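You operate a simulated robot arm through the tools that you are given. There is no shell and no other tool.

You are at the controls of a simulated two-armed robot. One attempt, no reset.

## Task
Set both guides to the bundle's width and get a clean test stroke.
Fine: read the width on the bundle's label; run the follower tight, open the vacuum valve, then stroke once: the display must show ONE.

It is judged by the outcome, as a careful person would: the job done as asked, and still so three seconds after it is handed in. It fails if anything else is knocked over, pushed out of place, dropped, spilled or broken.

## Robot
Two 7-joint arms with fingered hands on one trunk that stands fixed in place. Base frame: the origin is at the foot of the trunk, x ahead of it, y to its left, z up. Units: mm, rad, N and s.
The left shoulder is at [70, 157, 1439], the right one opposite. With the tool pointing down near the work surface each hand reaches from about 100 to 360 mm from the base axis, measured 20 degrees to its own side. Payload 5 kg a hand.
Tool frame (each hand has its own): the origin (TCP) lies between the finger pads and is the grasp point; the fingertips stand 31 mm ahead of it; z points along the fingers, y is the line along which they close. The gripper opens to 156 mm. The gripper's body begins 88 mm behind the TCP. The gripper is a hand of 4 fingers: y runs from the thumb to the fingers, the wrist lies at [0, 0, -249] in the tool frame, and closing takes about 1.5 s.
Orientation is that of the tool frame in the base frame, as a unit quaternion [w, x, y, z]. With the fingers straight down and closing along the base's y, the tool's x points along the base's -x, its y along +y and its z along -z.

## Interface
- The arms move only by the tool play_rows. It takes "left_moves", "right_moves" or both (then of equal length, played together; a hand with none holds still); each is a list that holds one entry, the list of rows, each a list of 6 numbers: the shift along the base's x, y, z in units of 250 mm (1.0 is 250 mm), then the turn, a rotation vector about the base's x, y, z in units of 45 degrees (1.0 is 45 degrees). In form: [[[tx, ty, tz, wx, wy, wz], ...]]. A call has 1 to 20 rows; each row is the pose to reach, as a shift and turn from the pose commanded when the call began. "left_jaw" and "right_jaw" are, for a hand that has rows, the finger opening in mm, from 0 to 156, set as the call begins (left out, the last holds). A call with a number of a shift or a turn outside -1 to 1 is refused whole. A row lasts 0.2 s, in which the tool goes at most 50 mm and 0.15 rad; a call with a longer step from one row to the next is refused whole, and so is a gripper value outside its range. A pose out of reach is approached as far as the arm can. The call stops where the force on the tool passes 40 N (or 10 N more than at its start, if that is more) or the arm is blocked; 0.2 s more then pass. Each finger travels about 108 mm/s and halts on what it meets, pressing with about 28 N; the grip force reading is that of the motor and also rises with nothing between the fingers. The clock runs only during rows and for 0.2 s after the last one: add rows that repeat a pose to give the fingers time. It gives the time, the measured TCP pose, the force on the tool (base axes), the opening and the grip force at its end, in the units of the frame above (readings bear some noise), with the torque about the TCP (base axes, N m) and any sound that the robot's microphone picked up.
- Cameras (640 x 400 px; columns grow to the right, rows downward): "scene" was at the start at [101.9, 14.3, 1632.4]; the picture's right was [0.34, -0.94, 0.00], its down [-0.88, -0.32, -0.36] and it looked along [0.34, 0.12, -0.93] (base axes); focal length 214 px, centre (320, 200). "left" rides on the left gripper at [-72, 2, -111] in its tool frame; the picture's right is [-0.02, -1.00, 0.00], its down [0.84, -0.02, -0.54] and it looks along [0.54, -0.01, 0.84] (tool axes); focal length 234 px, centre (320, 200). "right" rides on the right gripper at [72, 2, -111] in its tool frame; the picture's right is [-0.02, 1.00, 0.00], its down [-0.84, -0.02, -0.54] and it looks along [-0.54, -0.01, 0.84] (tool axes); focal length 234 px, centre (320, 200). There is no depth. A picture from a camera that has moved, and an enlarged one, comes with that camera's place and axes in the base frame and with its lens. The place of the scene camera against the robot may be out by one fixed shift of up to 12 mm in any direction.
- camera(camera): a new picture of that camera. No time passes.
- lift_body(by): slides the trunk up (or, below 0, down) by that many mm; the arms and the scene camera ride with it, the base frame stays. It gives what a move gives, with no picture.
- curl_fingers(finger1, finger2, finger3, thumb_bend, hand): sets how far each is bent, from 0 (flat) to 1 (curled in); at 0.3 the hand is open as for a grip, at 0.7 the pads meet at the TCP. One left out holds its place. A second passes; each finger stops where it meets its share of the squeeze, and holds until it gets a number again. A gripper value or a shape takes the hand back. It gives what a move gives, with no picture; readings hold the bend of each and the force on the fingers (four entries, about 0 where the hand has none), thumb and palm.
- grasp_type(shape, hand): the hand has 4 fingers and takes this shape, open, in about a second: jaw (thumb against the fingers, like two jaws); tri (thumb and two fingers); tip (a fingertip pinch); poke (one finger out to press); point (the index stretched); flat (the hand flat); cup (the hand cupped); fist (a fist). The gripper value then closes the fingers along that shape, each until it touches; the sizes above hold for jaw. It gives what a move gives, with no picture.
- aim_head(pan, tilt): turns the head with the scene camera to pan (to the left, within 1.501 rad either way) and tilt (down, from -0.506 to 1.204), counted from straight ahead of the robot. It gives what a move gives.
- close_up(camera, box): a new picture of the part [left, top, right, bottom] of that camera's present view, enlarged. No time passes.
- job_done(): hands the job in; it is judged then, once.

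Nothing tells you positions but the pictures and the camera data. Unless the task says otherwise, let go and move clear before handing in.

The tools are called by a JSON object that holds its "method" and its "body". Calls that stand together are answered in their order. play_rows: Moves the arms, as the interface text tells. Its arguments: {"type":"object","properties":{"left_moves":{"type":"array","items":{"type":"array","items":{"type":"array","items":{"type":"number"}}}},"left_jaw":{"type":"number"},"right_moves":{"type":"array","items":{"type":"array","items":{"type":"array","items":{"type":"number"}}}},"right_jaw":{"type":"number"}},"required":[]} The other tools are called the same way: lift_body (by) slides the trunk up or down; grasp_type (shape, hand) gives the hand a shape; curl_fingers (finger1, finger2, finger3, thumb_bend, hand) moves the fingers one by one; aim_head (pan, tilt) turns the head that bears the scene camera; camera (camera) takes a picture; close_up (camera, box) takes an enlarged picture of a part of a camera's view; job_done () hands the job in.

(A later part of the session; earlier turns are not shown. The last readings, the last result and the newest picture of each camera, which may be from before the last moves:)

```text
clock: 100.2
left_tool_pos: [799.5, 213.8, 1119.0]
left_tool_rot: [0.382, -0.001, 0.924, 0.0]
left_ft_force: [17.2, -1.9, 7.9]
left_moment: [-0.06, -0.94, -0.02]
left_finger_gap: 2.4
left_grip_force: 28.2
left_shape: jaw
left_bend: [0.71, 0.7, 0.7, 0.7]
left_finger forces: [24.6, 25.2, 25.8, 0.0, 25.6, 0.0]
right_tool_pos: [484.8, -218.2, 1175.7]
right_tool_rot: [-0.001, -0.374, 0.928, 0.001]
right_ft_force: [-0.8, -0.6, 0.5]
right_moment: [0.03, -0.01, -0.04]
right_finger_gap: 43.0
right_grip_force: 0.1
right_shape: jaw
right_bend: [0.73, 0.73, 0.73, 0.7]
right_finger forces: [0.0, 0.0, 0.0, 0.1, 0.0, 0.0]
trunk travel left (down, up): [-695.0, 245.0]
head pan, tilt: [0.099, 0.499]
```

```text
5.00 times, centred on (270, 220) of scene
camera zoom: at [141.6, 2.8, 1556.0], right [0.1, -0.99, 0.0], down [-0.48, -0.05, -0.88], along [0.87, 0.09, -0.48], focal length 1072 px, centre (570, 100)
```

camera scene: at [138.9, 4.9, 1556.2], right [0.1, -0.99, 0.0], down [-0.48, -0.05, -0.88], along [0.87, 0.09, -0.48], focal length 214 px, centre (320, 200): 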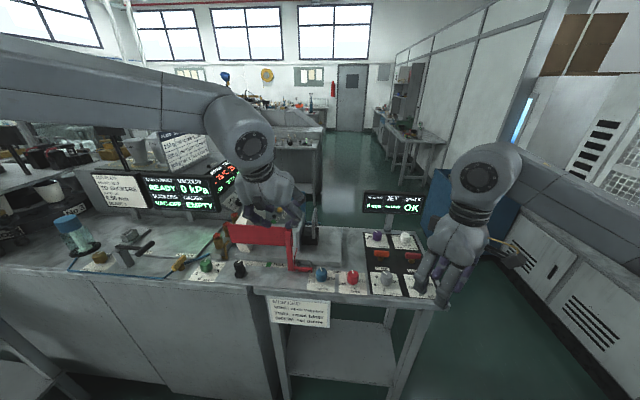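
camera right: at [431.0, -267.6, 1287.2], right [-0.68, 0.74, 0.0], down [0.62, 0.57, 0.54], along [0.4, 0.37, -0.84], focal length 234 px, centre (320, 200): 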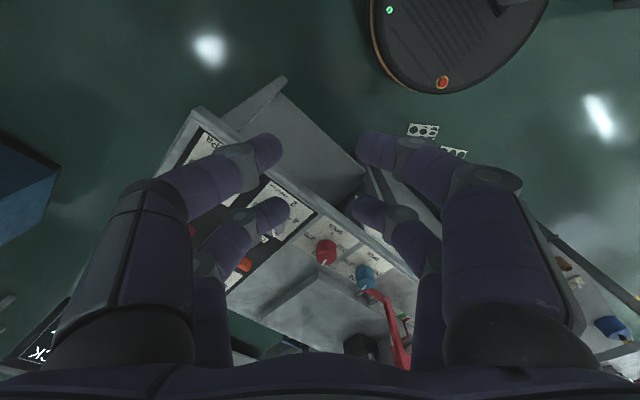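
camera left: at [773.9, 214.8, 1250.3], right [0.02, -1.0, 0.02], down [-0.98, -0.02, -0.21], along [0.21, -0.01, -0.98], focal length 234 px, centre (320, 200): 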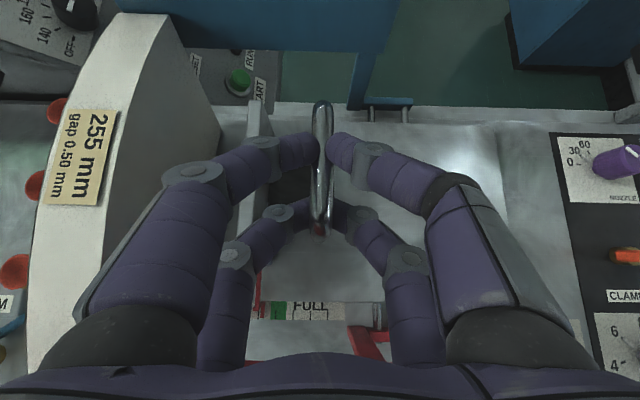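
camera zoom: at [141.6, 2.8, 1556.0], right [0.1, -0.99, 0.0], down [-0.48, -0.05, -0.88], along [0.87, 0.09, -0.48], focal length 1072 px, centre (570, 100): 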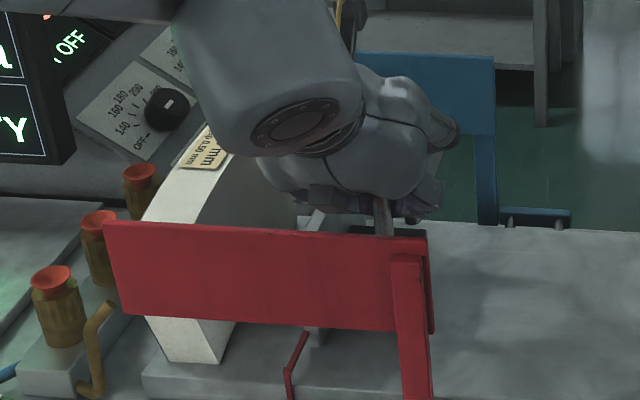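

The bundle's top edge is at z≈1125, and my finger joints would just reach it. I re-grip the rod 20 mm higher with the lower finger tips.

{"method": "play_rows", "body": {"left_moves": [[[0, 0, 0, 0, 0, 0], [0, 0, 0, 0, 0, 0], [0, 0, 0.04, 0, 0, 0], [0, 0, 0.084, 0, 0, 0], [0, 0, 0.084, 0, 0, 0]]], "left_jaw": 22}}

{"method": "play_rows", "body": {"left_moves": [[[0, 0, 0, 0, 0, 0], [0, 0, 0, 0, 0, 0], [0, 0, 0, 0, 0, 0], [0, 0, 0, 0, 0, 0]]], "left_jaw": 0}}

{"method": "close_up", "body": {"camera": "left", "box": [200, 80, 440, 260]}}

```text
clock: 101.4
left_tool_pos: [797.7, 213.1, 1139.6]
left_tool_rot: [0.383, 0.0, 0.924, 0.0]
left_ft_force: [0.1, 0.2, 0.1]
left_moment: [0.0, 0.0, 0.03]
left_finger_gap: 22.2
left_grip_force: 0.0
left_shape: jaw
left_bend: [0.72, 0.72, 0.72, 0.7]
left_finger forces: [0.0, 0.0, 0.1, 0.0, 0.0, 0.1]
right_tool_pos: [483.3, -217.8, 1177.7]
right_tool_rot: [-0.001, -0.374, 0.928, 0.0]
right_ft_force: [1.1, 0.1, 0.1]
right_moment: [0.01, 0.0, -0.02]
right_finger_gap: 43.0
right_grip_force: 0.1
right_shape: jaw
right_bend: [0.73, 0.73, 0.73, 0.7]
right_finger forces: [0.1, 0.1, 0.0, 0.0, 0.0, 0.0]
trunk travel left (down, up): [-695.0, 245.0]
head pan, tilt: [0.099, 0.499]
```

```text
clock: 102.4
left_tool_pos: [798.7, 213.8, 1138.8]
left_tool_rot: [0.381, -0.001, 0.925, 0.0]
left_ft_force: [2.5, -0.2, -6.8]
left_moment: [-0.04, -0.06, -0.02]
left_finger_gap: 0.0
left_grip_force: 28.0
left_shape: jaw
left_bend: [0.7, 0.71, 0.71, 0.7]
left_finger forces: [0.0, 23.9, 23.8, 0.0, 0.0, 0.0]
right_tool_pos: [483.8, -218.4, 1175.5]
right_tool_rot: [-0.001, -0.373, 0.928, 0.001]
right_ft_force: [0.4, -0.1, -0.3]
right_moment: [0.0, 0.01, 0.0]
right_finger_gap: 42.8
right_grip_force: 0.1
right_shape: jaw
right_bend: [0.73, 0.73, 0.73, 0.7]
right_finger forces: [0.0, 0.1, 0.0, 0.0, 0.0, 0.1]
trunk travel left (down, up): [-695.0, 245.0]
head pan, tilt: [0.099, 0.499]
```

```text
2.22 times, centred on (320, 170) of left
camera zoom: at [773.0, 215.2, 1269.8], right [0.02, -1.0, 0.02], down [-0.98, -0.02, -0.21], along [0.21, -0.01, -0.98], focal length 520 px, centre (320, 267)
```

zoom: 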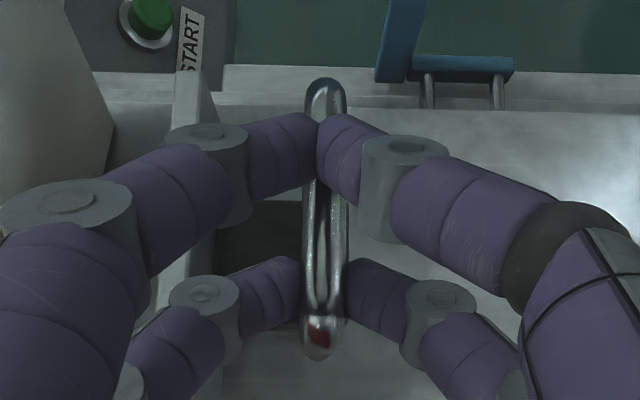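

Good. I advance 44 mm in small steps, then feel for contact with the bundle.

{"method": "play_rows", "body": {"left_moves": [[[0, 0.04, 0, 0, 0, 0], [0, 0.08, 0, 0, 0, 0], [0, 0.12, 0, 0, 0, 0], [0, 0.15, 0, 0, 0, 0], [0, 0.176, 0, 0, 0, 0], [0, 0.176, 0, 0, 0, 0]]]}}

{"method": "camera", "body": {"camera": "left"}}

{"method": "close_up", "body": {"camera": "scene", "box": [130, 160, 350, 300]}}

```text
clock: 103.8
left_tool_pos: [799.6, 258.4, 1140.4]
left_tool_rot: [0.382, 0.0, 0.924, 0.0]
left_ft_force: [-4.0, -2.3, -9.4]
left_moment: [-0.08, 0.13, -0.03]
left_finger_gap: 0.0
left_grip_force: 27.2
left_shape: jaw
left_bend: [0.7, 0.71, 0.71, 0.7]
left_finger forces: [0.0, 24.7, 27.1, 0.0, 0.0, 0.0]
right_tool_pos: [484.4, -218.2, 1176.1]
right_tool_rot: [-0.001, -0.373, 0.928, 0.001]
right_ft_force: [-0.5, 0.0, 0.2]
right_moment: [0.04, 0.0, -0.02]
right_finger_gap: 42.9
right_grip_force: 0.0
right_shape: jaw
right_bend: [0.73, 0.73, 0.73, 0.7]
right_finger forces: [0.0, 0.0, 0.1, 0.0, 0.0, 0.0]
trunk travel left (down, up): [-695.0, 245.0]
head pan, tilt: [0.099, 0.499]
```

```text
taken
camera left: at [773.3, 259.0, 1269.9], right [0.02, -1.0, 0.02], down [-0.98, -0.02, -0.21], along [0.21, -0.01, -0.98], focal length 234 px, centre (320, 200)
```

left: 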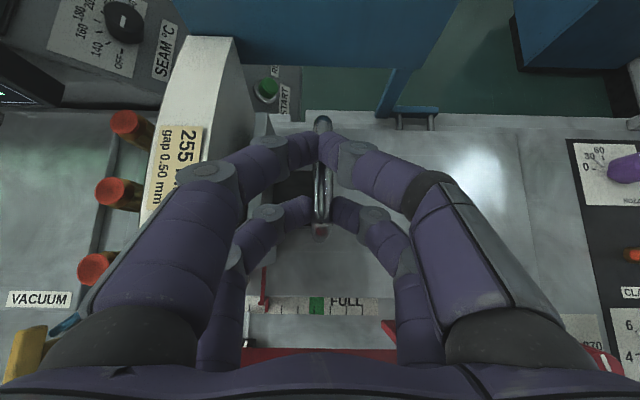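

```text
2.86 times, centred on (240, 230) of scene
camera zoom: at [140.4, 3.5, 1556.0], right [0.1, -0.99, 0.0], down [-0.48, -0.05, -0.88], along [0.87, 0.09, -0.48], focal length 613 px, centre (549, 114)
```

zoom: 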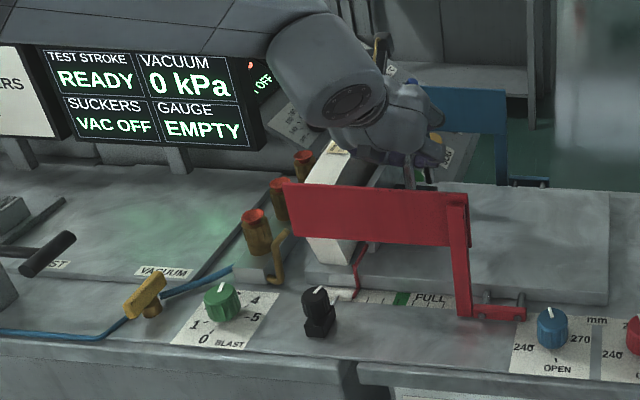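

Nearly there. I advance in 3 mm steps and watch the force.

{"method": "play_rows", "body": {"left_moves": [[[0, 0.012, 0, 0, 0, 0], [0, 0.024, 0, 0, 0, 0], [0, 0.036, 0, 0, 0, 0], [0, 0.036, 0, 0, 0, 0]]]}}

{"method": "close_up", "body": {"camera": "left", "box": [160, 80, 400, 330]}}

{"method": "close_up", "body": {"camera": "scene", "box": [130, 160, 290, 270]}}

```text
clock: 104.8
left_tool_pos: [798.4, 264.9, 1139.9]
left_tool_rot: [0.382, 0.0, 0.924, 0.0]
left_ft_force: [-4.9, -3.8, -12.0]
left_moment: [-0.11, 0.17, -0.03]
left_finger_gap: 0.0
left_grip_force: 27.4
left_shape: jaw
left_bend: [0.7, 0.71, 0.71, 0.7]
left_finger forces: [0.1, 24.9, 28.4, 0.1, 0.0, 0.0]
right_tool_pos: [484.9, -218.4, 1176.2]
right_tool_rot: [-0.002, -0.374, 0.928, 0.0]
right_ft_force: [-0.1, -0.6, 0.4]
right_moment: [0.0, 0.01, 0.01]
right_finger_gap: 42.7
right_grip_force: 0.0
right_shape: jaw
right_bend: [0.73, 0.73, 0.73, 0.7]
right_finger forces: [0.0, 0.0, 0.0, 0.0, 0.0, 0.0]
trunk travel left (down, up): [-695.0, 245.0]
head pan, tilt: [0.099, 0.499]
```

```text
1.60 times, centred on (280, 205) of left
camera zoom: at [773.3, 267.5, 1270.0], right [0.02, -1.0, 0.02], down [-0.98, -0.02, -0.21], along [0.21, -0.01, -0.98], focal length 375 px, centre (384, 192)
```

zoom: 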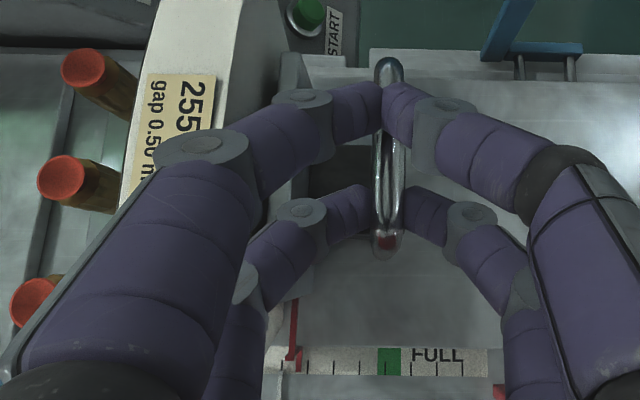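

```text
3.64 times, centred on (210, 215) of scene
camera zoom: at [140.6, 3.7, 1556.0], right [0.1, -0.99, 0.0], down [-0.48, -0.05, -0.88], along [0.87, 0.09, -0.48], focal length 780 px, centre (720, 146)
```

zoom: 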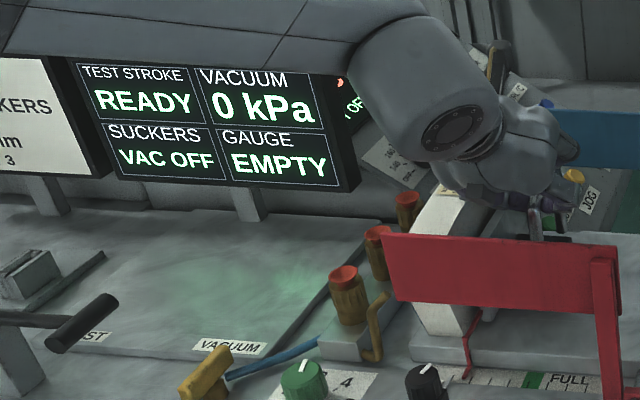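

{"method": "play_rows", "body": {"left_moves": [[[0, 0.012, 0, 0, 0, 0], [0, 0.024, 0, 0, 0, 0], [0, 0.036, 0, 0, 0, 0], [0, 0.036, 0, 0, 0, 0]]]}}

{"method": "play_rows", "body": {"left_moves": [[[0, 0.01, 0, 0, 0, 0], [0, 0.02, 0, 0, 0, 0], [0, 0.02, 0, 0, 0, 0]]]}}

{"method": "close_up", "body": {"camera": "left", "box": [160, 80, 400, 330]}}

{"method": "close_up", "body": {"camera": "scene", "box": [130, 160, 290, 270]}}

```text
clock: 105.8
left_tool_pos: [798.4, 275.4, 1140.0]
left_tool_rot: [0.383, -0.001, 0.924, 0.0]
left_ft_force: [-5.3, -4.2, -10.7]
left_moment: [-0.09, 0.16, -0.05]
left_finger_gap: 0.0
left_grip_force: 27.9
left_shape: jaw
left_bend: [0.7, 0.71, 0.71, 0.7]
left_finger forces: [0.1, 24.7, 28.2, 0.1, 0.1, 0.1]
right_tool_pos: [484.3, -218.2, 1177.2]
right_tool_rot: [-0.001, -0.373, 0.928, 0.001]
right_ft_force: [-0.1, -0.3, -0.1]
right_moment: [0.01, 0.01, 0.01]
right_finger_gap: 43.0
right_grip_force: 0.0
right_shape: jaw
right_bend: [0.73, 0.73, 0.73, 0.7]
right_finger forces: [0.0, 0.0, 0.0, 0.0, 0.1, 0.1]
trunk travel left (down, up): [-695.0, 245.0]
head pan, tilt: [0.099, 0.499]
```

```text
clock: 106.6
left_tool_pos: [799.5, 280.8, 1138.3]
left_tool_rot: [0.382, -0.001, 0.924, 0.0]
left_ft_force: [-7.0, -4.5, -11.6]
left_moment: [-0.09, 0.14, -0.09]
left_finger_gap: 0.0
left_grip_force: 27.9
left_shape: jaw
left_bend: [0.7, 0.71, 0.71, 0.7]
left_finger forces: [0.0, 25.0, 28.1, 0.0, 0.0, 0.1]
right_tool_pos: [483.4, -219.2, 1176.7]
right_tool_rot: [-0.002, -0.374, 0.927, 0.0]
right_ft_force: [-0.1, -0.1, -0.4]
right_moment: [-0.04, -0.02, 0.0]
right_finger_gap: 42.7
right_grip_force: 0.1
right_shape: jaw
right_bend: [0.73, 0.73, 0.73, 0.7]
right_finger forces: [0.0, 0.0, 0.0, 0.1, 0.0, 0.1]
trunk travel left (down, up): [-695.0, 245.0]
head pan, tilt: [0.099, 0.499]
```

```text
1.60 times, centred on (280, 205) of left
camera zoom: at [773.3, 282.3, 1269.9], right [0.02, -1.0, 0.02], down [-0.98, -0.02, -0.21], along [0.21, -0.01, -0.98], focal length 375 px, centre (384, 192)
```

zoom: 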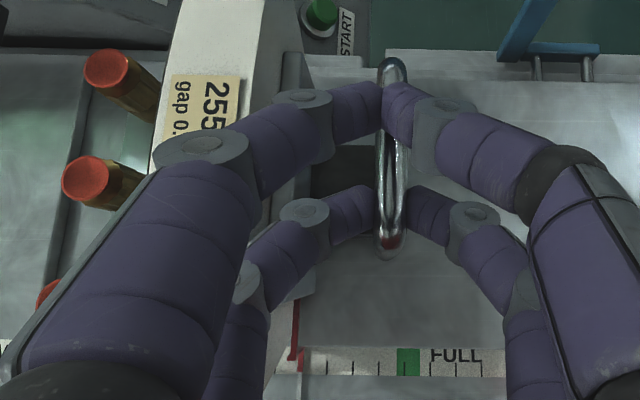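

```text
3.64 times, centred on (210, 215) of scene
camera zoom: at [140.6, 4.0, 1556.0], right [0.1, -0.99, 0.0], down [-0.48, -0.05, -0.88], along [0.87, 0.09, -0.48], focal length 780 px, centre (720, 146)
```

zoom: 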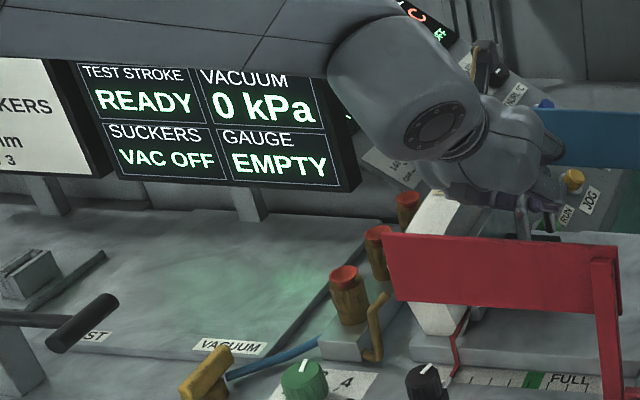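

Still low force. I continue in small steps.

{"method": "play_rows", "body": {"left_moves": [[[0, 0.01, 0, 0, 0, 0], [0, 0.02, 0, 0, 0, 0], [0, 0.03, 0, 0, 0, 0], [0, 0.03, 0, 0, 0, 0]]]}}

{"method": "camera", "body": {"camera": "left"}}

{"method": "close_up", "body": {"camera": "scene", "box": [210, 190, 290, 260]}}

```text
clock: 107.6
left_tool_pos: [799.1, 283.7, 1140.3]
left_tool_rot: [0.382, 0.002, 0.924, -0.001]
left_ft_force: [-7.1, -16.1, -16.2]
left_moment: [-0.43, 0.19, -0.12]
left_finger_gap: 0.0
left_grip_force: 27.9
left_shape: jaw
left_bend: [0.7, 0.71, 0.71, 0.7]
left_finger forces: [0.0, 20.8, 33.3, 0.1, 0.0, 0.0]
right_tool_pos: [483.9, -220.3, 1176.1]
right_tool_rot: [-0.001, -0.372, 0.928, 0.001]
right_ft_force: [0.6, -0.1, -0.9]
right_moment: [-0.02, 0.0, 0.0]
right_finger_gap: 42.8
right_grip_force: 0.1
right_shape: jaw
right_bend: [0.73, 0.73, 0.73, 0.7]
right_finger forces: [0.0, 0.0, 0.0, 0.0, 0.0, 0.1]
trunk travel left (down, up): [-695.0, 245.0]
head pan, tilt: [0.099, 0.499]
```

```text
taken
camera left: at [773.5, 285.6, 1270.1], right [0.02, -1.0, 0.02], down [-0.98, -0.02, -0.21], along [0.21, -0.01, -0.98], focal length 234 px, centre (320, 200)
```

left: 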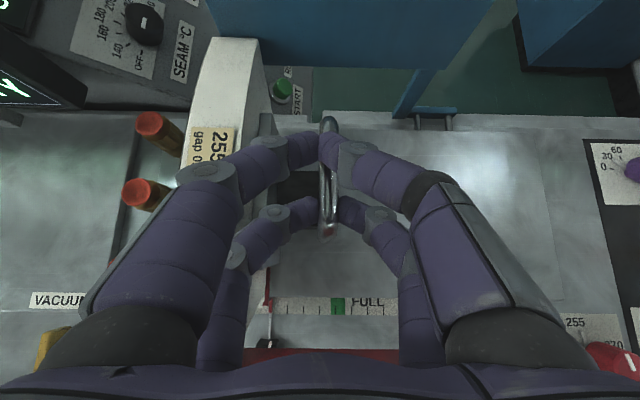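

```text
5.71 times, centred on (250, 225) of scene
camera zoom: at [140.9, 1.3, 1555.9], right [0.1, -1.0, 0.0], down [-0.48, -0.05, -0.88], along [0.87, 0.09, -0.48], focal length 1226 px, centre (720, 57)
```

zoom: 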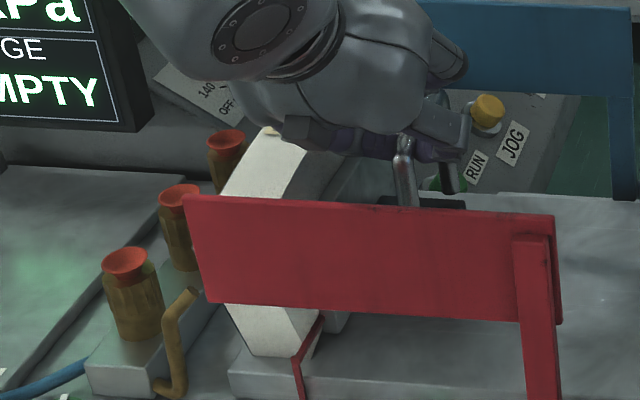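

Contact: the force jumped to 16 N at y≈284, so the follower now presses the bundle. I press 1–2 mm more and then release.

{"method": "play_rows", "body": {"left_moves": [[[0, 0.006, 0, 0, 0, 0], [0, 0.008, 0, 0, 0, 0], [0, 0.008, 0, 0, 0, 0]]]}}

{"method": "play_rows", "body": {"left_moves": [[[0, 0, 0, 0, 0, 0], [0, 0, 0, 0, 0, 0], [0, 0, 0, 0, 0, 0]]], "left_jaw": 20}}

{"method": "close_up", "body": {"camera": "left", "box": [160, 80, 400, 330]}}

{"method": "close_up", "body": {"camera": "scene", "box": [130, 160, 290, 270]}}

```text
clock: 108.4
left_tool_pos: [798.9, 286.3, 1139.5]
left_tool_rot: [0.382, 0.001, 0.924, 0.0]
left_ft_force: [-4.8, -18.9, -15.3]
left_moment: [-0.49, 0.14, -0.17]
left_finger_gap: 0.1
left_grip_force: 27.9
left_shape: jaw
left_bend: [0.7, 0.71, 0.71, 0.7]
left_finger forces: [0.0, 19.0, 34.1, 0.0, 0.1, 0.0]
right_tool_pos: [485.2, -220.7, 1175.9]
right_tool_rot: [-0.002, -0.374, 0.927, 0.001]
right_ft_force: [-0.1, -0.2, 0.0]
right_moment: [0.0, -0.01, 0.03]
right_finger_gap: 42.5
right_grip_force: 0.0
right_shape: jaw
right_bend: [0.73, 0.73, 0.73, 0.7]
right_finger forces: [0.0, 0.0, 0.0, 0.1, 0.0, 0.1]
trunk travel left (down, up): [-695.0, 245.0]
head pan, tilt: [0.099, 0.499]
```

```text
clock: 109.2
left_tool_pos: [798.8, 288.5, 1143.3]
left_tool_rot: [0.384, 0.0, 0.923, 0.001]
left_ft_force: [-0.4, -2.4, -1.2]
left_moment: [-0.04, 0.03, -0.02]
left_finger_gap: 20.6
left_grip_force: 0.0
left_shape: jaw
left_bend: [0.72, 0.72, 0.71, 0.7]
left_finger forces: [0.0, 0.0, 2.8, 0.1, 0.0, 0.0]
right_tool_pos: [483.0, -220.0, 1175.9]
right_tool_rot: [-0.002, -0.373, 0.928, 0.002]
right_ft_force: [0.8, -0.5, 0.3]
right_moment: [0.02, 0.0, 0.0]
right_finger_gap: 42.9
right_grip_force: 0.2
right_shape: jaw
right_bend: [0.73, 0.73, 0.73, 0.7]
right_finger forces: [0.0, 0.0, 0.0, 0.1, 0.1, 0.0]
trunk travel left (down, up): [-695.0, 245.0]
head pan, tilt: [0.099, 0.499]
```

```text
1.60 times, centred on (280, 205) of left
camera zoom: at [773.6, 289.7, 1272.6], right [0.02, -1.0, 0.02], down [-0.98, -0.02, -0.21], along [0.21, -0.01, -0.98], focal length 375 px, centre (384, 192)
```

zoom: 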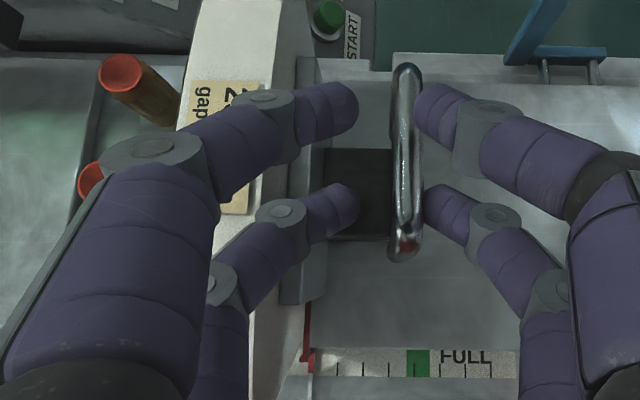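

```text
3.64 times, centred on (210, 215) of scene
camera zoom: at [139.8, 2.0, 1556.2], right [0.1, -0.99, 0.0], down [-0.48, -0.05, -0.88], along [0.87, 0.09, -0.48], focal length 780 px, centre (720, 146)
```

zoom: 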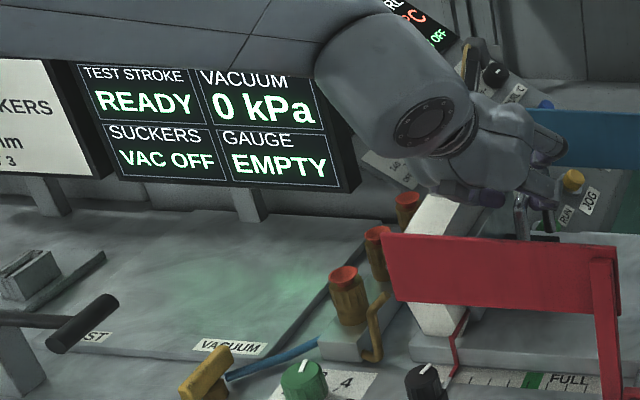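

The plate presses against the bundle. I lift the left hand straight up off the handle, then look from above.

{"method": "play_rows", "body": {"left_moves": [[[0, -0.006, 0, 0, 0, 0], [0, -0.006, 0.06, 0, 0, 0], [0, -0.006, 0.15, 0, 0, 0], [0, -0.006, 0.3, 0, 0, 0], [-0.05, -0.006, 0.4, 0, 0, 0], [-0.15, -0.006, 0.45, 0, 0, 0], [-0.15, -0.006, 0.45, 0, 0, 0]]], "left_jaw": 26}}

{"method": "camera", "body": {"camera": "left"}}

{"method": "close_up", "body": {"camera": "left", "box": [200, 80, 400, 260]}}

```text
clock: 110.8
left_tool_pos: [761.9, 289.1, 1253.4]
left_tool_rot: [0.383, 0.001, 0.924, -0.001]
left_ft_force: [0.7, 0.9, 0.0]
left_moment: [0.02, 0.03, -0.02]
left_finger_gap: 25.8
left_grip_force: 0.2
left_shape: jaw
left_bend: [0.73, 0.73, 0.73, 0.7]
left_finger forces: [0.0, 0.1, 0.1, 0.1, 0.0, 0.0]
right_tool_pos: [484.0, -218.7, 1176.3]
right_tool_rot: [-0.001, -0.374, 0.928, 0.0]
right_ft_force: [-0.5, -0.9, -0.3]
right_moment: [-0.02, 0.01, 0.02]
right_finger_gap: 42.8
right_grip_force: 0.0
right_shape: jaw
right_bend: [0.73, 0.73, 0.73, 0.7]
right_finger forces: [0.1, 0.1, 0.0, 0.1, 0.0, 0.0]
trunk travel left (down, up): [-695.0, 245.0]
head pan, tilt: [0.099, 0.499]
```

```text
taken
camera left: at [737.0, 289.9, 1383.3], right [0.02, -1.0, 0.02], down [-0.98, -0.02, -0.21], along [0.21, -0.01, -0.98], focal length 234 px, centre (320, 200)
```

left: 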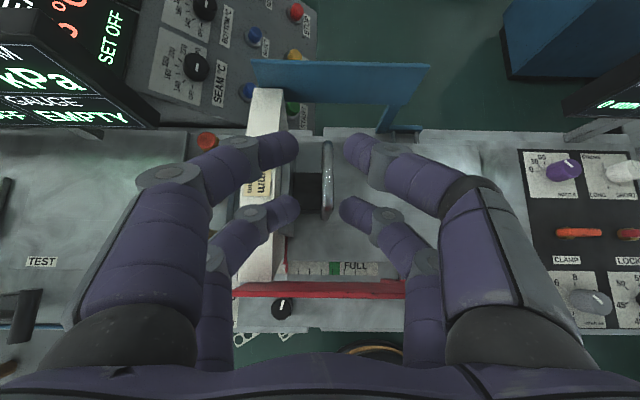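

```text
2.22 times, centred on (300, 170) of left
camera zoom: at [737.0, 289.9, 1383.3], right [0.02, -1.0, 0.02], down [-0.98, -0.02, -0.21], along [0.21, -0.01, -0.98], focal length 520 px, centre (364, 267)
```

zoom: 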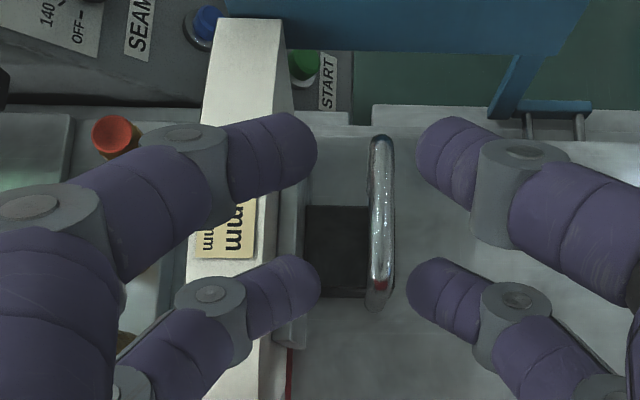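

The follower plate is flush with the bundle and stays put. Now I take the left hand over to the vacuum valve for an overhead look.

{"method": "play_rows", "body": {"left_moves": [[[-0.12, 0.06, 0, 0, 0, 0], [-0.24, 0.16, 0, 0, 0, 0], [-0.36, 0.28, 0, 0, 0, 0], [-0.46, 0.42, 0, 0, 0, 0], [-0.56, 0.56, 0, 0, 0, 0], [-0.64, 0.7, 0, 0, 0, 0], [-0.66, 0.84, 0, 0, 0, 0], [-0.66, 0.92, 0, 0, 0, 0], [-0.66, 0.92, 0, 0, 0, 0]]]}}

{"method": "camera", "body": {"camera": "left"}}

{"method": "camera", "body": {"camera": "scene"}}

{"method": "close_up", "body": {"camera": "left", "box": [200, 60, 440, 240]}}

```text
clock: 112.8
left_tool_pos: [594.9, 517.9, 1253.5]
left_tool_rot: [0.383, 0.0, 0.924, 0.0]
left_ft_force: [0.3, 0.0, -0.4]
left_moment: [0.0, 0.01, -0.04]
left_finger_gap: 25.8
left_grip_force: 0.0
left_shape: jaw
left_bend: [0.73, 0.73, 0.73, 0.7]
left_finger forces: [0.1, 0.2, 0.0, 0.0, 0.0, 0.0]
right_tool_pos: [483.5, -219.4, 1177.5]
right_tool_rot: [0.001, -0.374, 0.928, 0.0]
right_ft_force: [-0.7, -1.4, -0.7]
right_moment: [0.03, 0.0, 0.0]
right_finger_gap: 42.9
right_grip_force: 0.1
right_shape: jaw
right_bend: [0.73, 0.73, 0.73, 0.7]
right_finger forces: [0.1, 0.0, 0.1, 0.0, 0.0, 0.0]
trunk travel left (down, up): [-695.0, 245.0]
head pan, tilt: [0.099, 0.499]
```

```text
taken
camera left: at [569.2, 519.0, 1384.3], right [0.02, -1.0, 0.02], down [-0.98, -0.02, -0.21], along [0.21, -0.01, -0.98], focal length 234 px, centre (320, 200)
```

left: 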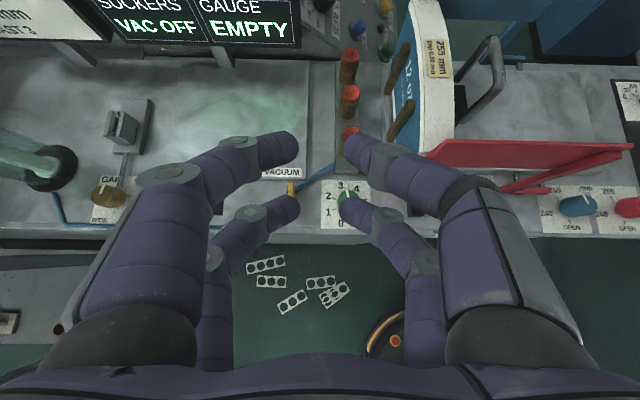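

```text
taken
camera scene: at [138.8, 2.4, 1556.2], right [0.1, -0.99, 0.0], down [-0.48, -0.05, -0.88], along [0.87, 0.09, -0.48], focal length 214 px, centre (320, 200)
```

scene: 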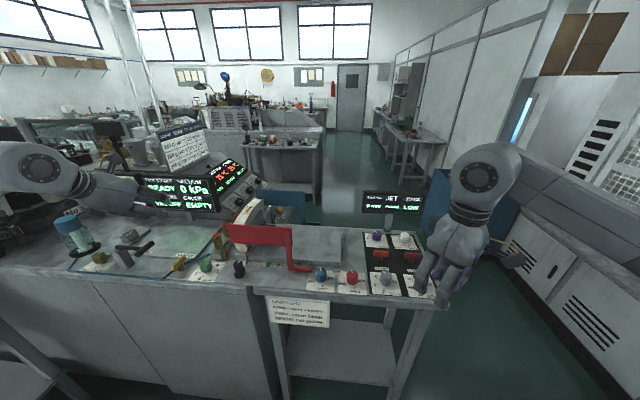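

```text
2.22 times, centred on (320, 150) of left
camera zoom: at [569.2, 519.0, 1384.3], right [0.02, -1.0, 0.02], down [-0.98, -0.02, -0.21], along [0.21, -0.01, -0.98], focal length 520 px, centre (320, 311)
```

zoom: 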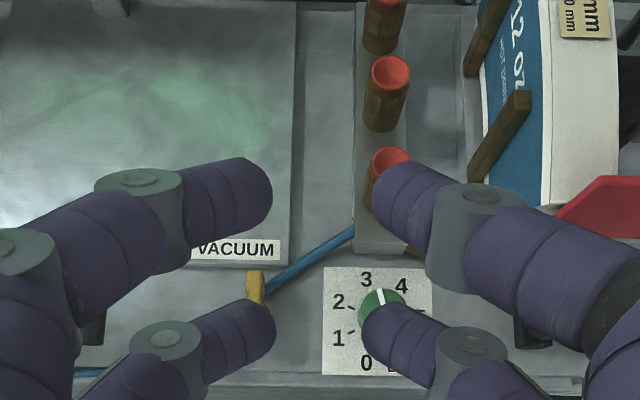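

I see the sucker block, the printed side of the bundle and the yellow valve handle, which lies across the hose (closed). I shift to view the valve and blast knob unobstructed.

{"method": "play_rows", "body": {"left_moves": [[[-0.12, 0.05, -0.03, 0, 0, 0], [-0.24, 0.1, -0.06, 0, 0, 0], [-0.34, 0.12, -0.08, 0, 0, 0], [-0.34, 0.12, -0.08, 0, 0, 0]]]}}

{"method": "close_up", "body": {"camera": "left", "box": [250, 60, 410, 180]}}

{"method": "camera", "body": {"camera": "left"}}

{"method": "close_up", "body": {"camera": "scene", "box": [150, 235, 230, 285]}}

```text
clock: 113.8
left_tool_pos: [511.4, 547.2, 1233.9]
left_tool_rot: [0.383, 0.0, 0.924, -0.001]
left_ft_force: [0.4, 0.5, -0.3]
left_moment: [-0.02, -0.04, -0.02]
left_finger_gap: 25.7
left_grip_force: 0.1
left_shape: jaw
left_bend: [0.73, 0.73, 0.73, 0.7]
left_finger forces: [0.0, 0.0, 0.0, 0.0, 0.0, 0.1]
right_tool_pos: [484.4, -217.5, 1175.7]
right_tool_rot: [-0.002, -0.374, 0.928, 0.001]
right_ft_force: [-0.3, -0.1, -1.3]
right_moment: [-0.01, 0.03, 0.01]
right_finger_gap: 42.6
right_grip_force: 0.1
right_shape: jaw
right_bend: [0.73, 0.73, 0.73, 0.7]
right_finger forces: [0.0, 0.0, 0.1, 0.0, 0.0, 0.0]
trunk travel left (down, up): [-695.0, 245.0]
head pan, tilt: [0.099, 0.499]
```

```text
3.33 times, centred on (330, 120) of left
camera zoom: at [485.0, 549.2, 1363.7], right [0.02, -1.0, 0.02], down [-0.98, -0.02, -0.21], along [0.21, -0.01, -0.98], focal length 781 px, centre (287, 467)
```

zoom: 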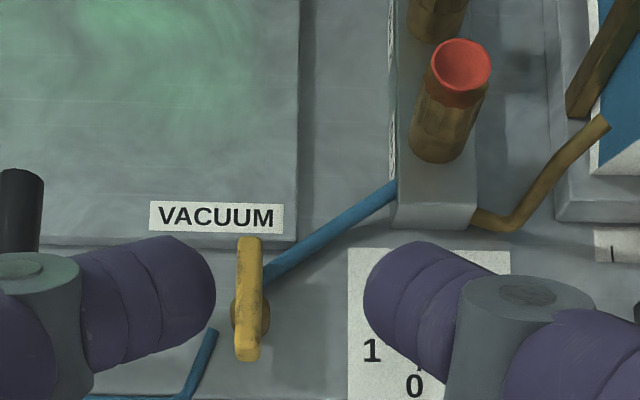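

```text
taken
camera left: at [485.0, 549.2, 1363.7], right [0.02, -1.0, 0.02], down [-0.98, -0.02, -0.21], along [0.21, -0.01, -0.98], focal length 234 px, centre (320, 200)
```

left: 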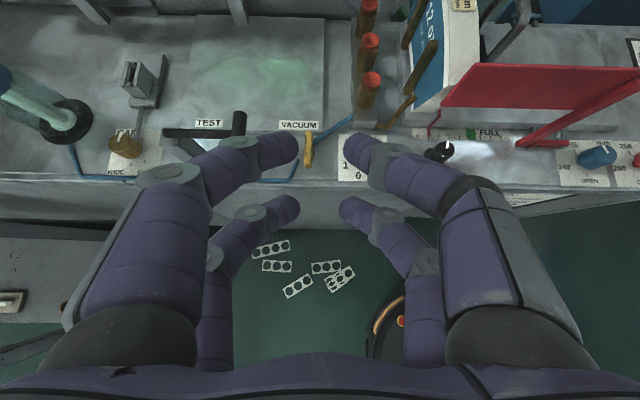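

```text
8.00 times, centred on (190, 260) of scene
camera zoom: at [140.3, 3.9, 1556.0], right [0.1, -0.99, 0.0], down [-0.48, -0.05, -0.88], along [0.87, 0.09, -0.48], focal length 1716 px, centre (1360, -280)
```

zoom: 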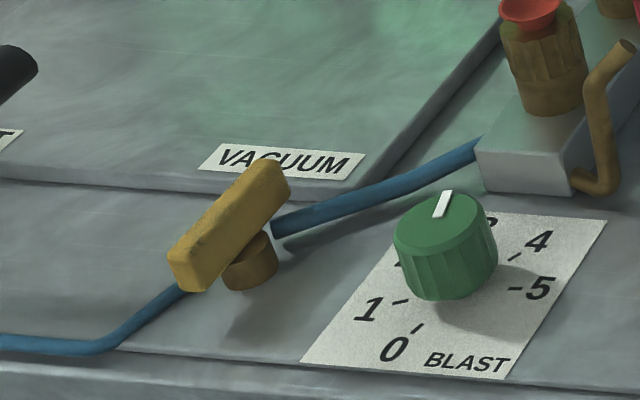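

The valve handle is a bar along x centred near (652, 567, 985), free to swing beside the VACUUM label; the blast mark looks to be at 3. I lower the trunk a bit for reach, then push the handle's near end sideways with closed fingertips.

{"method": "lift_body", "body": {"by": -80}}

{"method": "play_rows", "body": {"left_moves": [[[0, 0.05, 0, 0, 0, 0], [0, 0.1, 0, 0, 0, 0], [0, 0.14, 0, 0, 0, 0], [0, 0.14, 0, 0, 0, 0], [0, 0.14, 0, 0, 0, 0], [0, 0.14, 0, 0, 0, 0]]], "left_jaw": 0}}

{"method": "camera", "body": {"camera": "left"}}

{"method": "close_up", "body": {"camera": "left", "box": [260, 20, 440, 160]}}

{"method": "camera", "body": {"camera": "scene"}}

```text
clock: 115.0
left_tool_pos: [510.1, 547.5, 1154.3]
left_tool_rot: [0.384, 0.0, 0.924, -0.001]
left_ft_force: [0.4, -0.3, -0.8]
left_moment: [-0.01, 0.02, 0.0]
left_finger_gap: 26.0
left_grip_force: 0.1
left_shape: jaw
left_bend: [0.73, 0.73, 0.73, 0.7]
left_finger forces: [0.0, 0.0, 0.0, 0.0, 0.1, 0.0]
right_tool_pos: [482.8, -218.4, 1096.4]
right_tool_rot: [-0.001, -0.374, 0.927, 0.0]
right_ft_force: [-0.5, -1.0, 0.4]
right_moment: [0.0, -0.01, -0.01]
right_finger_gap: 42.4
right_grip_force: 0.0
right_shape: jaw
right_bend: [0.73, 0.73, 0.73, 0.7]
right_finger forces: [0.0, 0.0, 0.1, 0.0, 0.1, 0.0]
trunk travel left (down, up): [-615.0, 325.0]
head pan, tilt: [0.099, 0.499]
```

```text
clock: 116.3
left_tool_pos: [511.5, 582.7, 1153.5]
left_tool_rot: [0.382, 0.0, 0.924, -0.001]
left_ft_force: [0.2, 0.2, 0.0]
left_moment: [-0.01, -0.01, -0.04]
left_finger_gap: 0.0
left_grip_force: 28.1
left_shape: jaw
left_bend: [0.7, 0.7, 0.7, 0.7]
left_finger forces: [0.0, 0.0, 0.1, 0.0, 0.0, 0.0]
right_tool_pos: [484.1, -217.9, 1097.3]
right_tool_rot: [-0.001, -0.374, 0.927, 0.0]
right_ft_force: [0.8, -1.1, -0.2]
right_moment: [-0.01, 0.03, -0.02]
right_finger_gap: 42.9
right_grip_force: 0.0
right_shape: jaw
right_bend: [0.73, 0.73, 0.73, 0.7]
right_finger forces: [0.0, 0.0, 0.0, 0.0, 0.0, 0.1]
trunk travel left (down, up): [-615.0, 325.0]
head pan, tilt: [0.099, 0.499]
```

```text
taken
camera left: at [485.3, 584.1, 1284.1], right [0.02, -1.0, 0.02], down [-0.98, -0.02, -0.21], along [0.21, -0.01, -0.98], focal length 234 px, centre (320, 200)
```

left: 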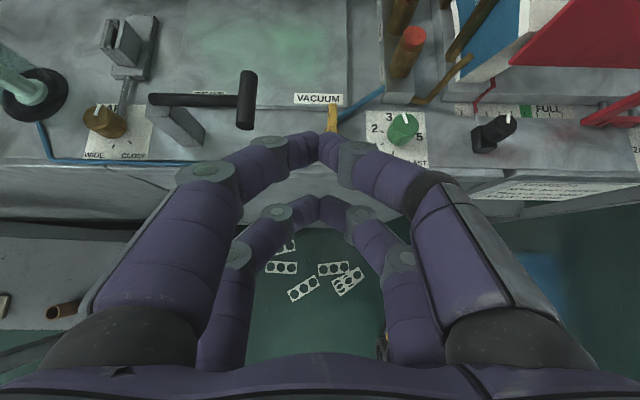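

```text
2.86 times, centred on (350, 90) of left
camera zoom: at [485.3, 584.1, 1284.1], right [0.02, -1.0, 0.02], down [-0.98, -0.02, -0.21], along [0.21, -0.01, -0.98], focal length 669 px, centre (234, 514)
```

zoom: 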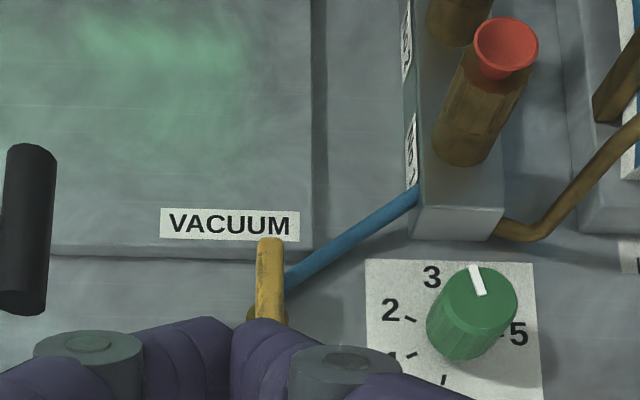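

```text
taken
camera scene: at [139.7, 3.9, 1476.1], right [0.1, -0.99, 0.0], down [-0.48, -0.05, -0.88], along [0.87, 0.09, -0.48], focal length 214 px, centre (320, 200)
```

scene: 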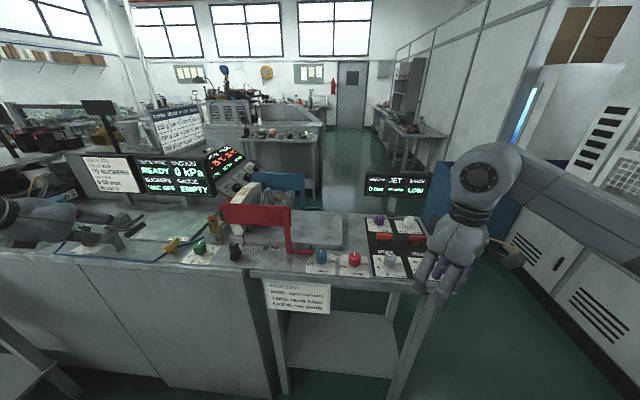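

The lever grip near (614–674, 660, 1062) leaves little room, so instead of pushing I'll pinch the valve bar and turn it about its pivot by swinging the hand's azimuth. I open to 40 mm and move above the bar first.

{"method": "play_rows", "body": {"left_moves": [[[0.1, -0.02, 0, 0, 0, 0], [0.22, -0.04, 0, 0, 0, 0], [0.34, -0.06, 0, 0, 0, 0], [0.44, -0.066, 0, 0, 0, 0], [0.54, -0.066, -0.05, 0, 0, 0], [0.546, -0.066, -0.15, 0, 0, 0], [0.546, -0.066, -0.2, 0, 0, 0], [0.546, -0.066, -0.2, 0, 0, 0]]], "left_jaw": 40}}

{"method": "camera", "body": {"camera": "left"}}

{"method": "close_up", "body": {"camera": "left", "box": [220, 80, 420, 260]}}

{"method": "close_up", "body": {"camera": "scene", "box": [60, 190, 230, 290]}}

```text
clock: 118.2
left_tool_pos: [648.1, 566.7, 1104.5]
left_tool_rot: [0.383, -0.001, 0.924, 0.0]
left_ft_force: [-0.3, -0.3, -0.3]
left_moment: [0.0, 0.0, 0.03]
left_finger_gap: 40.0
left_grip_force: 0.0
left_shape: jaw
left_bend: [0.73, 0.73, 0.73, 0.7]
left_finger forces: [0.0, 0.0, 0.0, 0.0, 0.0, 0.1]
right_tool_pos: [483.8, -218.6, 1097.4]
right_tool_rot: [-0.001, -0.373, 0.928, 0.001]
right_ft_force: [-0.4, -0.4, 0.2]
right_moment: [0.03, -0.02, -0.02]
right_finger_gap: 42.8
right_grip_force: 0.0
right_shape: jaw
right_bend: [0.73, 0.73, 0.73, 0.7]
right_finger forces: [0.0, 0.1, 0.1, 0.1, 0.0, 0.0]
trunk travel left (down, up): [-615.0, 325.0]
head pan, tilt: [0.099, 0.499]
```

```text
taken
camera left: at [621.6, 567.5, 1233.8], right [0.02, -1.0, 0.02], down [-0.98, -0.02, -0.21], along [0.21, -0.01, -0.98], focal length 234 px, centre (320, 200)
```

left: 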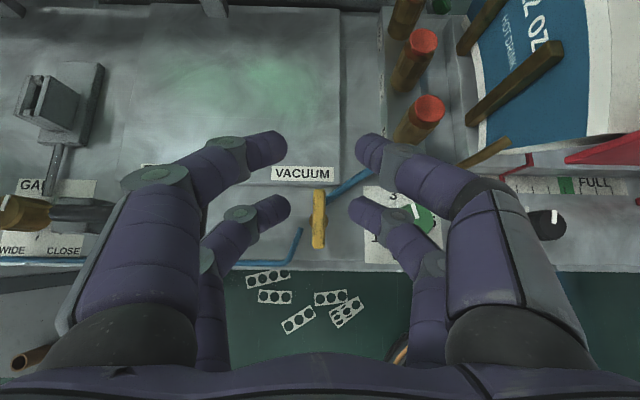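

```text
2.22 times, centred on (320, 170) of left
camera zoom: at [621.6, 567.5, 1233.8], right [0.02, -1.0, 0.02], down [-0.98, -0.02, -0.21], along [0.21, -0.01, -0.98], focal length 520 px, centre (320, 267)
```

zoom: 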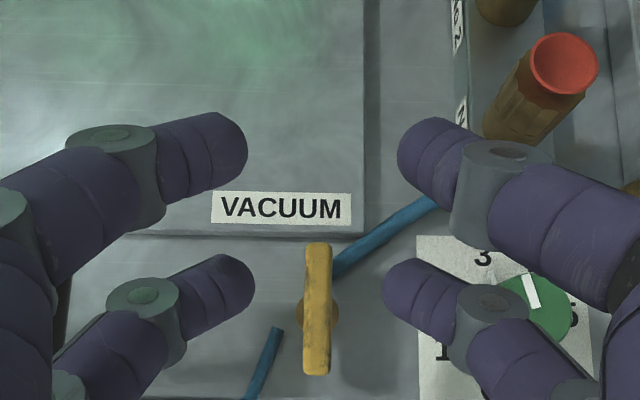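

```text
3.76 times, centred on (145, 240) of scene
camera zoom: at [139.9, 3.9, 1476.1], right [0.1, -0.99, 0.0], down [-0.48, -0.05, -0.88], along [0.87, 0.09, -0.48], focal length 807 px, centre (979, 49)
```

zoom: 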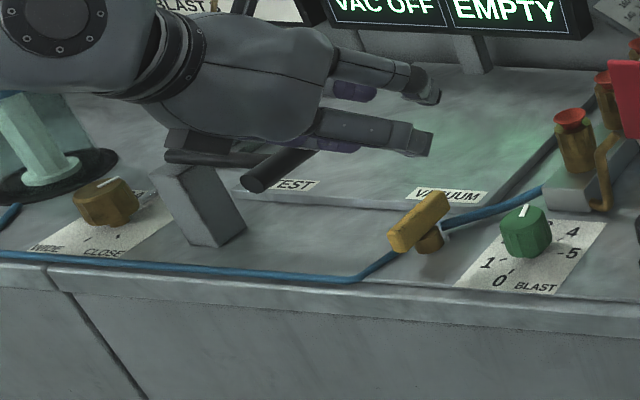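

Bar centre confirmed at (654, 566), 62 mm long, 13 mm wide. I narrow to 28 mm (keeping clear of the lever) and descend around it.

{"method": "play_rows", "body": {"left_moves": [[[0.004, 0, -0.06, 0, 0, 0], [0.008, -0.003, -0.14, 0, 0, 0], [0.008, -0.003, -0.2, 0, 0, 0], [0.008, -0.003, -0.25, 0, 0, 0], [0.008, -0.003, -0.25, 0, 0, 0]]], "left_jaw": 28}}

{"method": "close_up", "body": {"camera": "left", "box": [220, 80, 420, 260]}}

{"method": "close_up", "body": {"camera": "scene", "box": [60, 190, 230, 290]}}

```text
clock: 119.3
left_tool_pos: [649.2, 565.5, 1041.4]
left_tool_rot: [0.383, -0.002, 0.924, 0.001]
left_ft_force: [0.3, -0.2, 0.8]
left_moment: [-0.02, 0.02, 0.02]
left_finger_gap: 28.0
left_grip_force: 0.1
left_shape: jaw
left_bend: [0.73, 0.73, 0.73, 0.7]
left_finger forces: [0.1, 0.0, 0.0, 0.0, 0.1, 0.0]
right_tool_pos: [483.5, -218.3, 1096.3]
right_tool_rot: [-0.001, -0.374, 0.927, 0.0]
right_ft_force: [-0.1, -0.3, 0.7]
right_moment: [0.0, 0.03, -0.01]
right_finger_gap: 43.0
right_grip_force: 0.0
right_shape: jaw
right_bend: [0.73, 0.73, 0.73, 0.7]
right_finger forces: [0.0, 0.0, 0.1, 0.0, 0.0, 0.0]
trunk travel left (down, up): [-615.0, 325.0]
head pan, tilt: [0.099, 0.499]
```

```text
2.22 times, centred on (320, 170) of left
camera zoom: at [622.8, 566.4, 1171.6], right [0.02, -1.0, 0.02], down [-0.98, -0.02, -0.21], along [0.21, -0.01, -0.98], focal length 520 px, centre (320, 267)
```

zoom: 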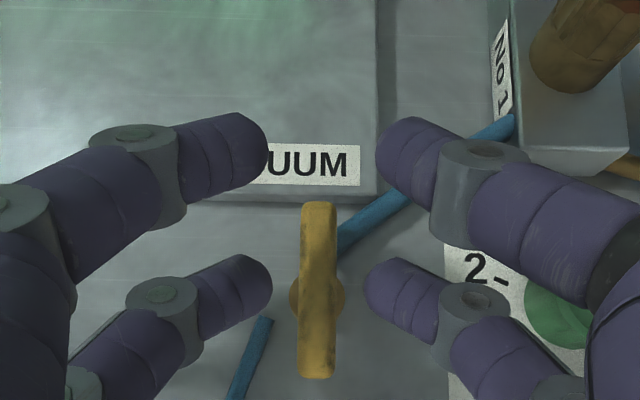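

```text
3.76 times, centred on (145, 240) of scene
camera zoom: at [139.5, 3.7, 1476.1], right [0.1, -0.99, 0.0], down [-0.48, -0.05, -0.88], along [0.87, 0.09, -0.48], focal length 807 px, centre (979, 49)
```

zoom: 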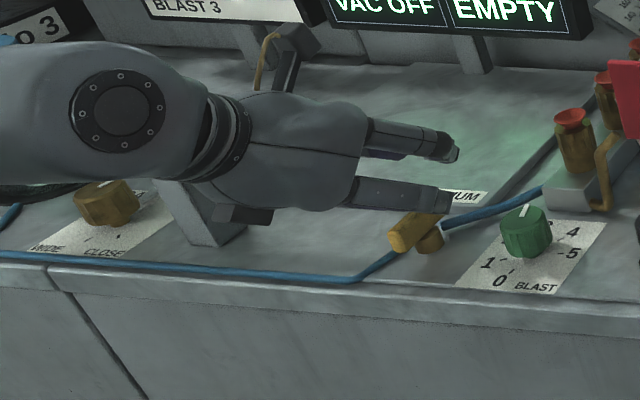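

{"method": "play_rows", "body": {"left_moves": [[[0.002, 0, -0.03, 0, 0, 0], [0.002, 0, -0.06, 0, 0, 0], [0.002, 0, -0.085, 0, 0, 0], [0.002, 0, -0.1, 0, 0, 0], [0.002, 0, -0.1, 0, 0, 0]]]}}

{"method": "close_up", "body": {"camera": "left", "box": [220, 80, 420, 260]}}

{"method": "close_up", "body": {"camera": "scene", "box": [60, 190, 230, 290]}}

```text
clock: 120.5
left_tool_pos: [650.5, 565.9, 1017.3]
left_tool_rot: [0.383, 0.0, 0.924, -0.001]
left_ft_force: [0.6, -0.5, 0.4]
left_moment: [0.03, 0.0, 0.01]
left_finger_gap: 28.3
left_grip_force: 0.1
left_shape: jaw
left_bend: [0.73, 0.73, 0.73, 0.7]
left_finger forces: [0.0, 0.1, 0.1, 0.1, 0.0, 0.1]
right_tool_pos: [483.4, -218.9, 1096.7]
right_tool_rot: [-0.001, -0.373, 0.928, 0.0]
right_ft_force: [0.7, 0.2, -0.2]
right_moment: [0.0, -0.03, -0.04]
right_finger_gap: 42.6
right_grip_force: 0.1
right_shape: jaw
right_bend: [0.73, 0.73, 0.73, 0.7]
right_finger forces: [0.0, 0.0, 0.0, 0.0, 0.0, 0.0]
trunk travel left (down, up): [-615.0, 325.0]
head pan, tilt: [0.099, 0.499]
```

```text
2.22 times, centred on (320, 170) of left
camera zoom: at [624.0, 566.9, 1146.6], right [0.02, -1.0, 0.02], down [-0.98, -0.02, -0.21], along [0.21, -0.01, -0.98], focal length 520 px, centre (320, 267)
```

zoom: 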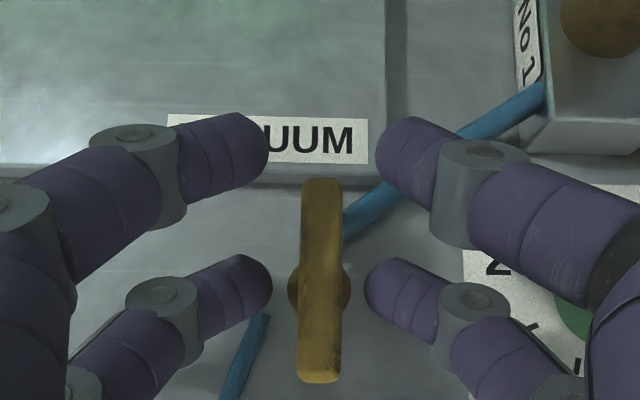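

```text
3.76 times, centred on (145, 240) of scene
camera zoom: at [139.6, 3.7, 1476.1], right [0.1, -0.99, 0.0], down [-0.48, -0.05, -0.88], along [0.87, 0.09, -0.48], focal length 807 px, centre (979, 49)
```

zoom: 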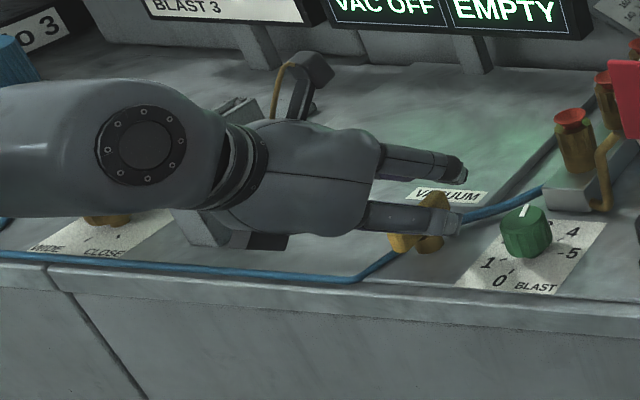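

I go down 4 mm more and close on the bar.

{"method": "play_rows", "body": {"left_moves": [[[0.006, 0, -0.016, 0, 0, 0], [0.006, 0, -0.016, 0, 0, 0]]]}}

{"method": "play_rows", "body": {"left_moves": [[[0, 0, 0, 0, 0, 0], [0, 0, 0, 0, 0, 0], [0, 0, 0, 0, 0, 0], [0, 0, 0, 0, 0, 0]]], "left_jaw": 0}}

{"method": "close_up", "body": {"camera": "left", "box": [220, 80, 420, 260]}}

```text
clock: 121.2
left_tool_pos: [651.2, 565.3, 1012.8]
left_tool_rot: [0.383, -0.001, 0.924, 0.001]
left_ft_force: [-0.4, 0.2, 0.0]
left_moment: [0.05, -0.01, 0.0]
left_finger_gap: 28.2
left_grip_force: 0.1
left_shape: jaw
left_bend: [0.73, 0.73, 0.73, 0.7]
left_finger forces: [0.1, 0.1, 0.0, 0.0, 0.0, 0.1]
right_tool_pos: [482.7, -218.2, 1097.9]
right_tool_rot: [-0.001, -0.374, 0.927, 0.001]
right_ft_force: [-0.2, -0.3, -0.7]
right_moment: [-0.04, 0.02, 0.01]
right_finger_gap: 42.7
right_grip_force: 0.1
right_shape: jaw
right_bend: [0.73, 0.73, 0.73, 0.7]
right_finger forces: [0.1, 0.1, 0.1, 0.0, 0.1, 0.0]
trunk travel left (down, up): [-615.0, 325.0]
head pan, tilt: [0.099, 0.499]
```

```text
clock: 122.2
left_tool_pos: [651.1, 567.1, 1012.3]
left_tool_rot: [0.383, -0.001, 0.924, 0.0]
left_ft_force: [2.6, -0.1, -1.1]
left_moment: [0.0, -0.05, -0.03]
left_finger_gap: 0.0
left_grip_force: 28.0
left_shape: jaw
left_bend: [0.7, 0.71, 0.71, 0.7]
left_finger forces: [0.0, 24.2, 24.3, 0.0, 0.0, 0.0]
right_tool_pos: [483.2, -217.9, 1097.1]
right_tool_rot: [-0.001, -0.374, 0.927, 0.001]
right_ft_force: [-0.4, 0.1, 0.4]
right_moment: [0.0, -0.04, 0.0]
right_finger_gap: 42.9
right_grip_force: 0.0
right_shape: jaw
right_bend: [0.73, 0.73, 0.73, 0.7]
right_finger forces: [0.0, 0.0, 0.0, 0.0, 0.0, 0.0]
trunk travel left (down, up): [-615.0, 325.0]
head pan, tilt: [0.099, 0.499]
```

```text
2.22 times, centred on (320, 170) of left
camera zoom: at [625.9, 567.0, 1142.2], right [0.02, -1.0, 0.02], down [-0.98, -0.02, -0.21], along [0.21, -0.01, -0.98], focal length 520 px, centre (320, 267)
```

zoom: 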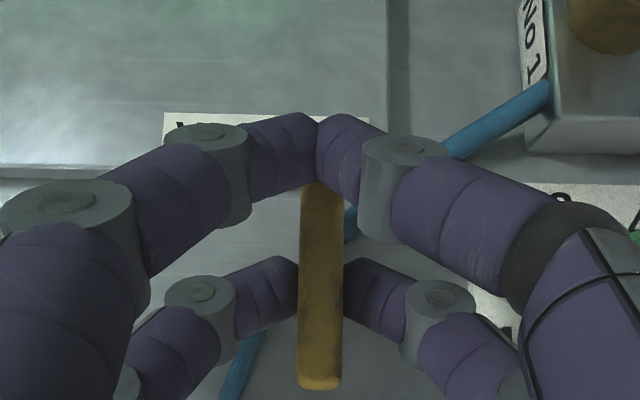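

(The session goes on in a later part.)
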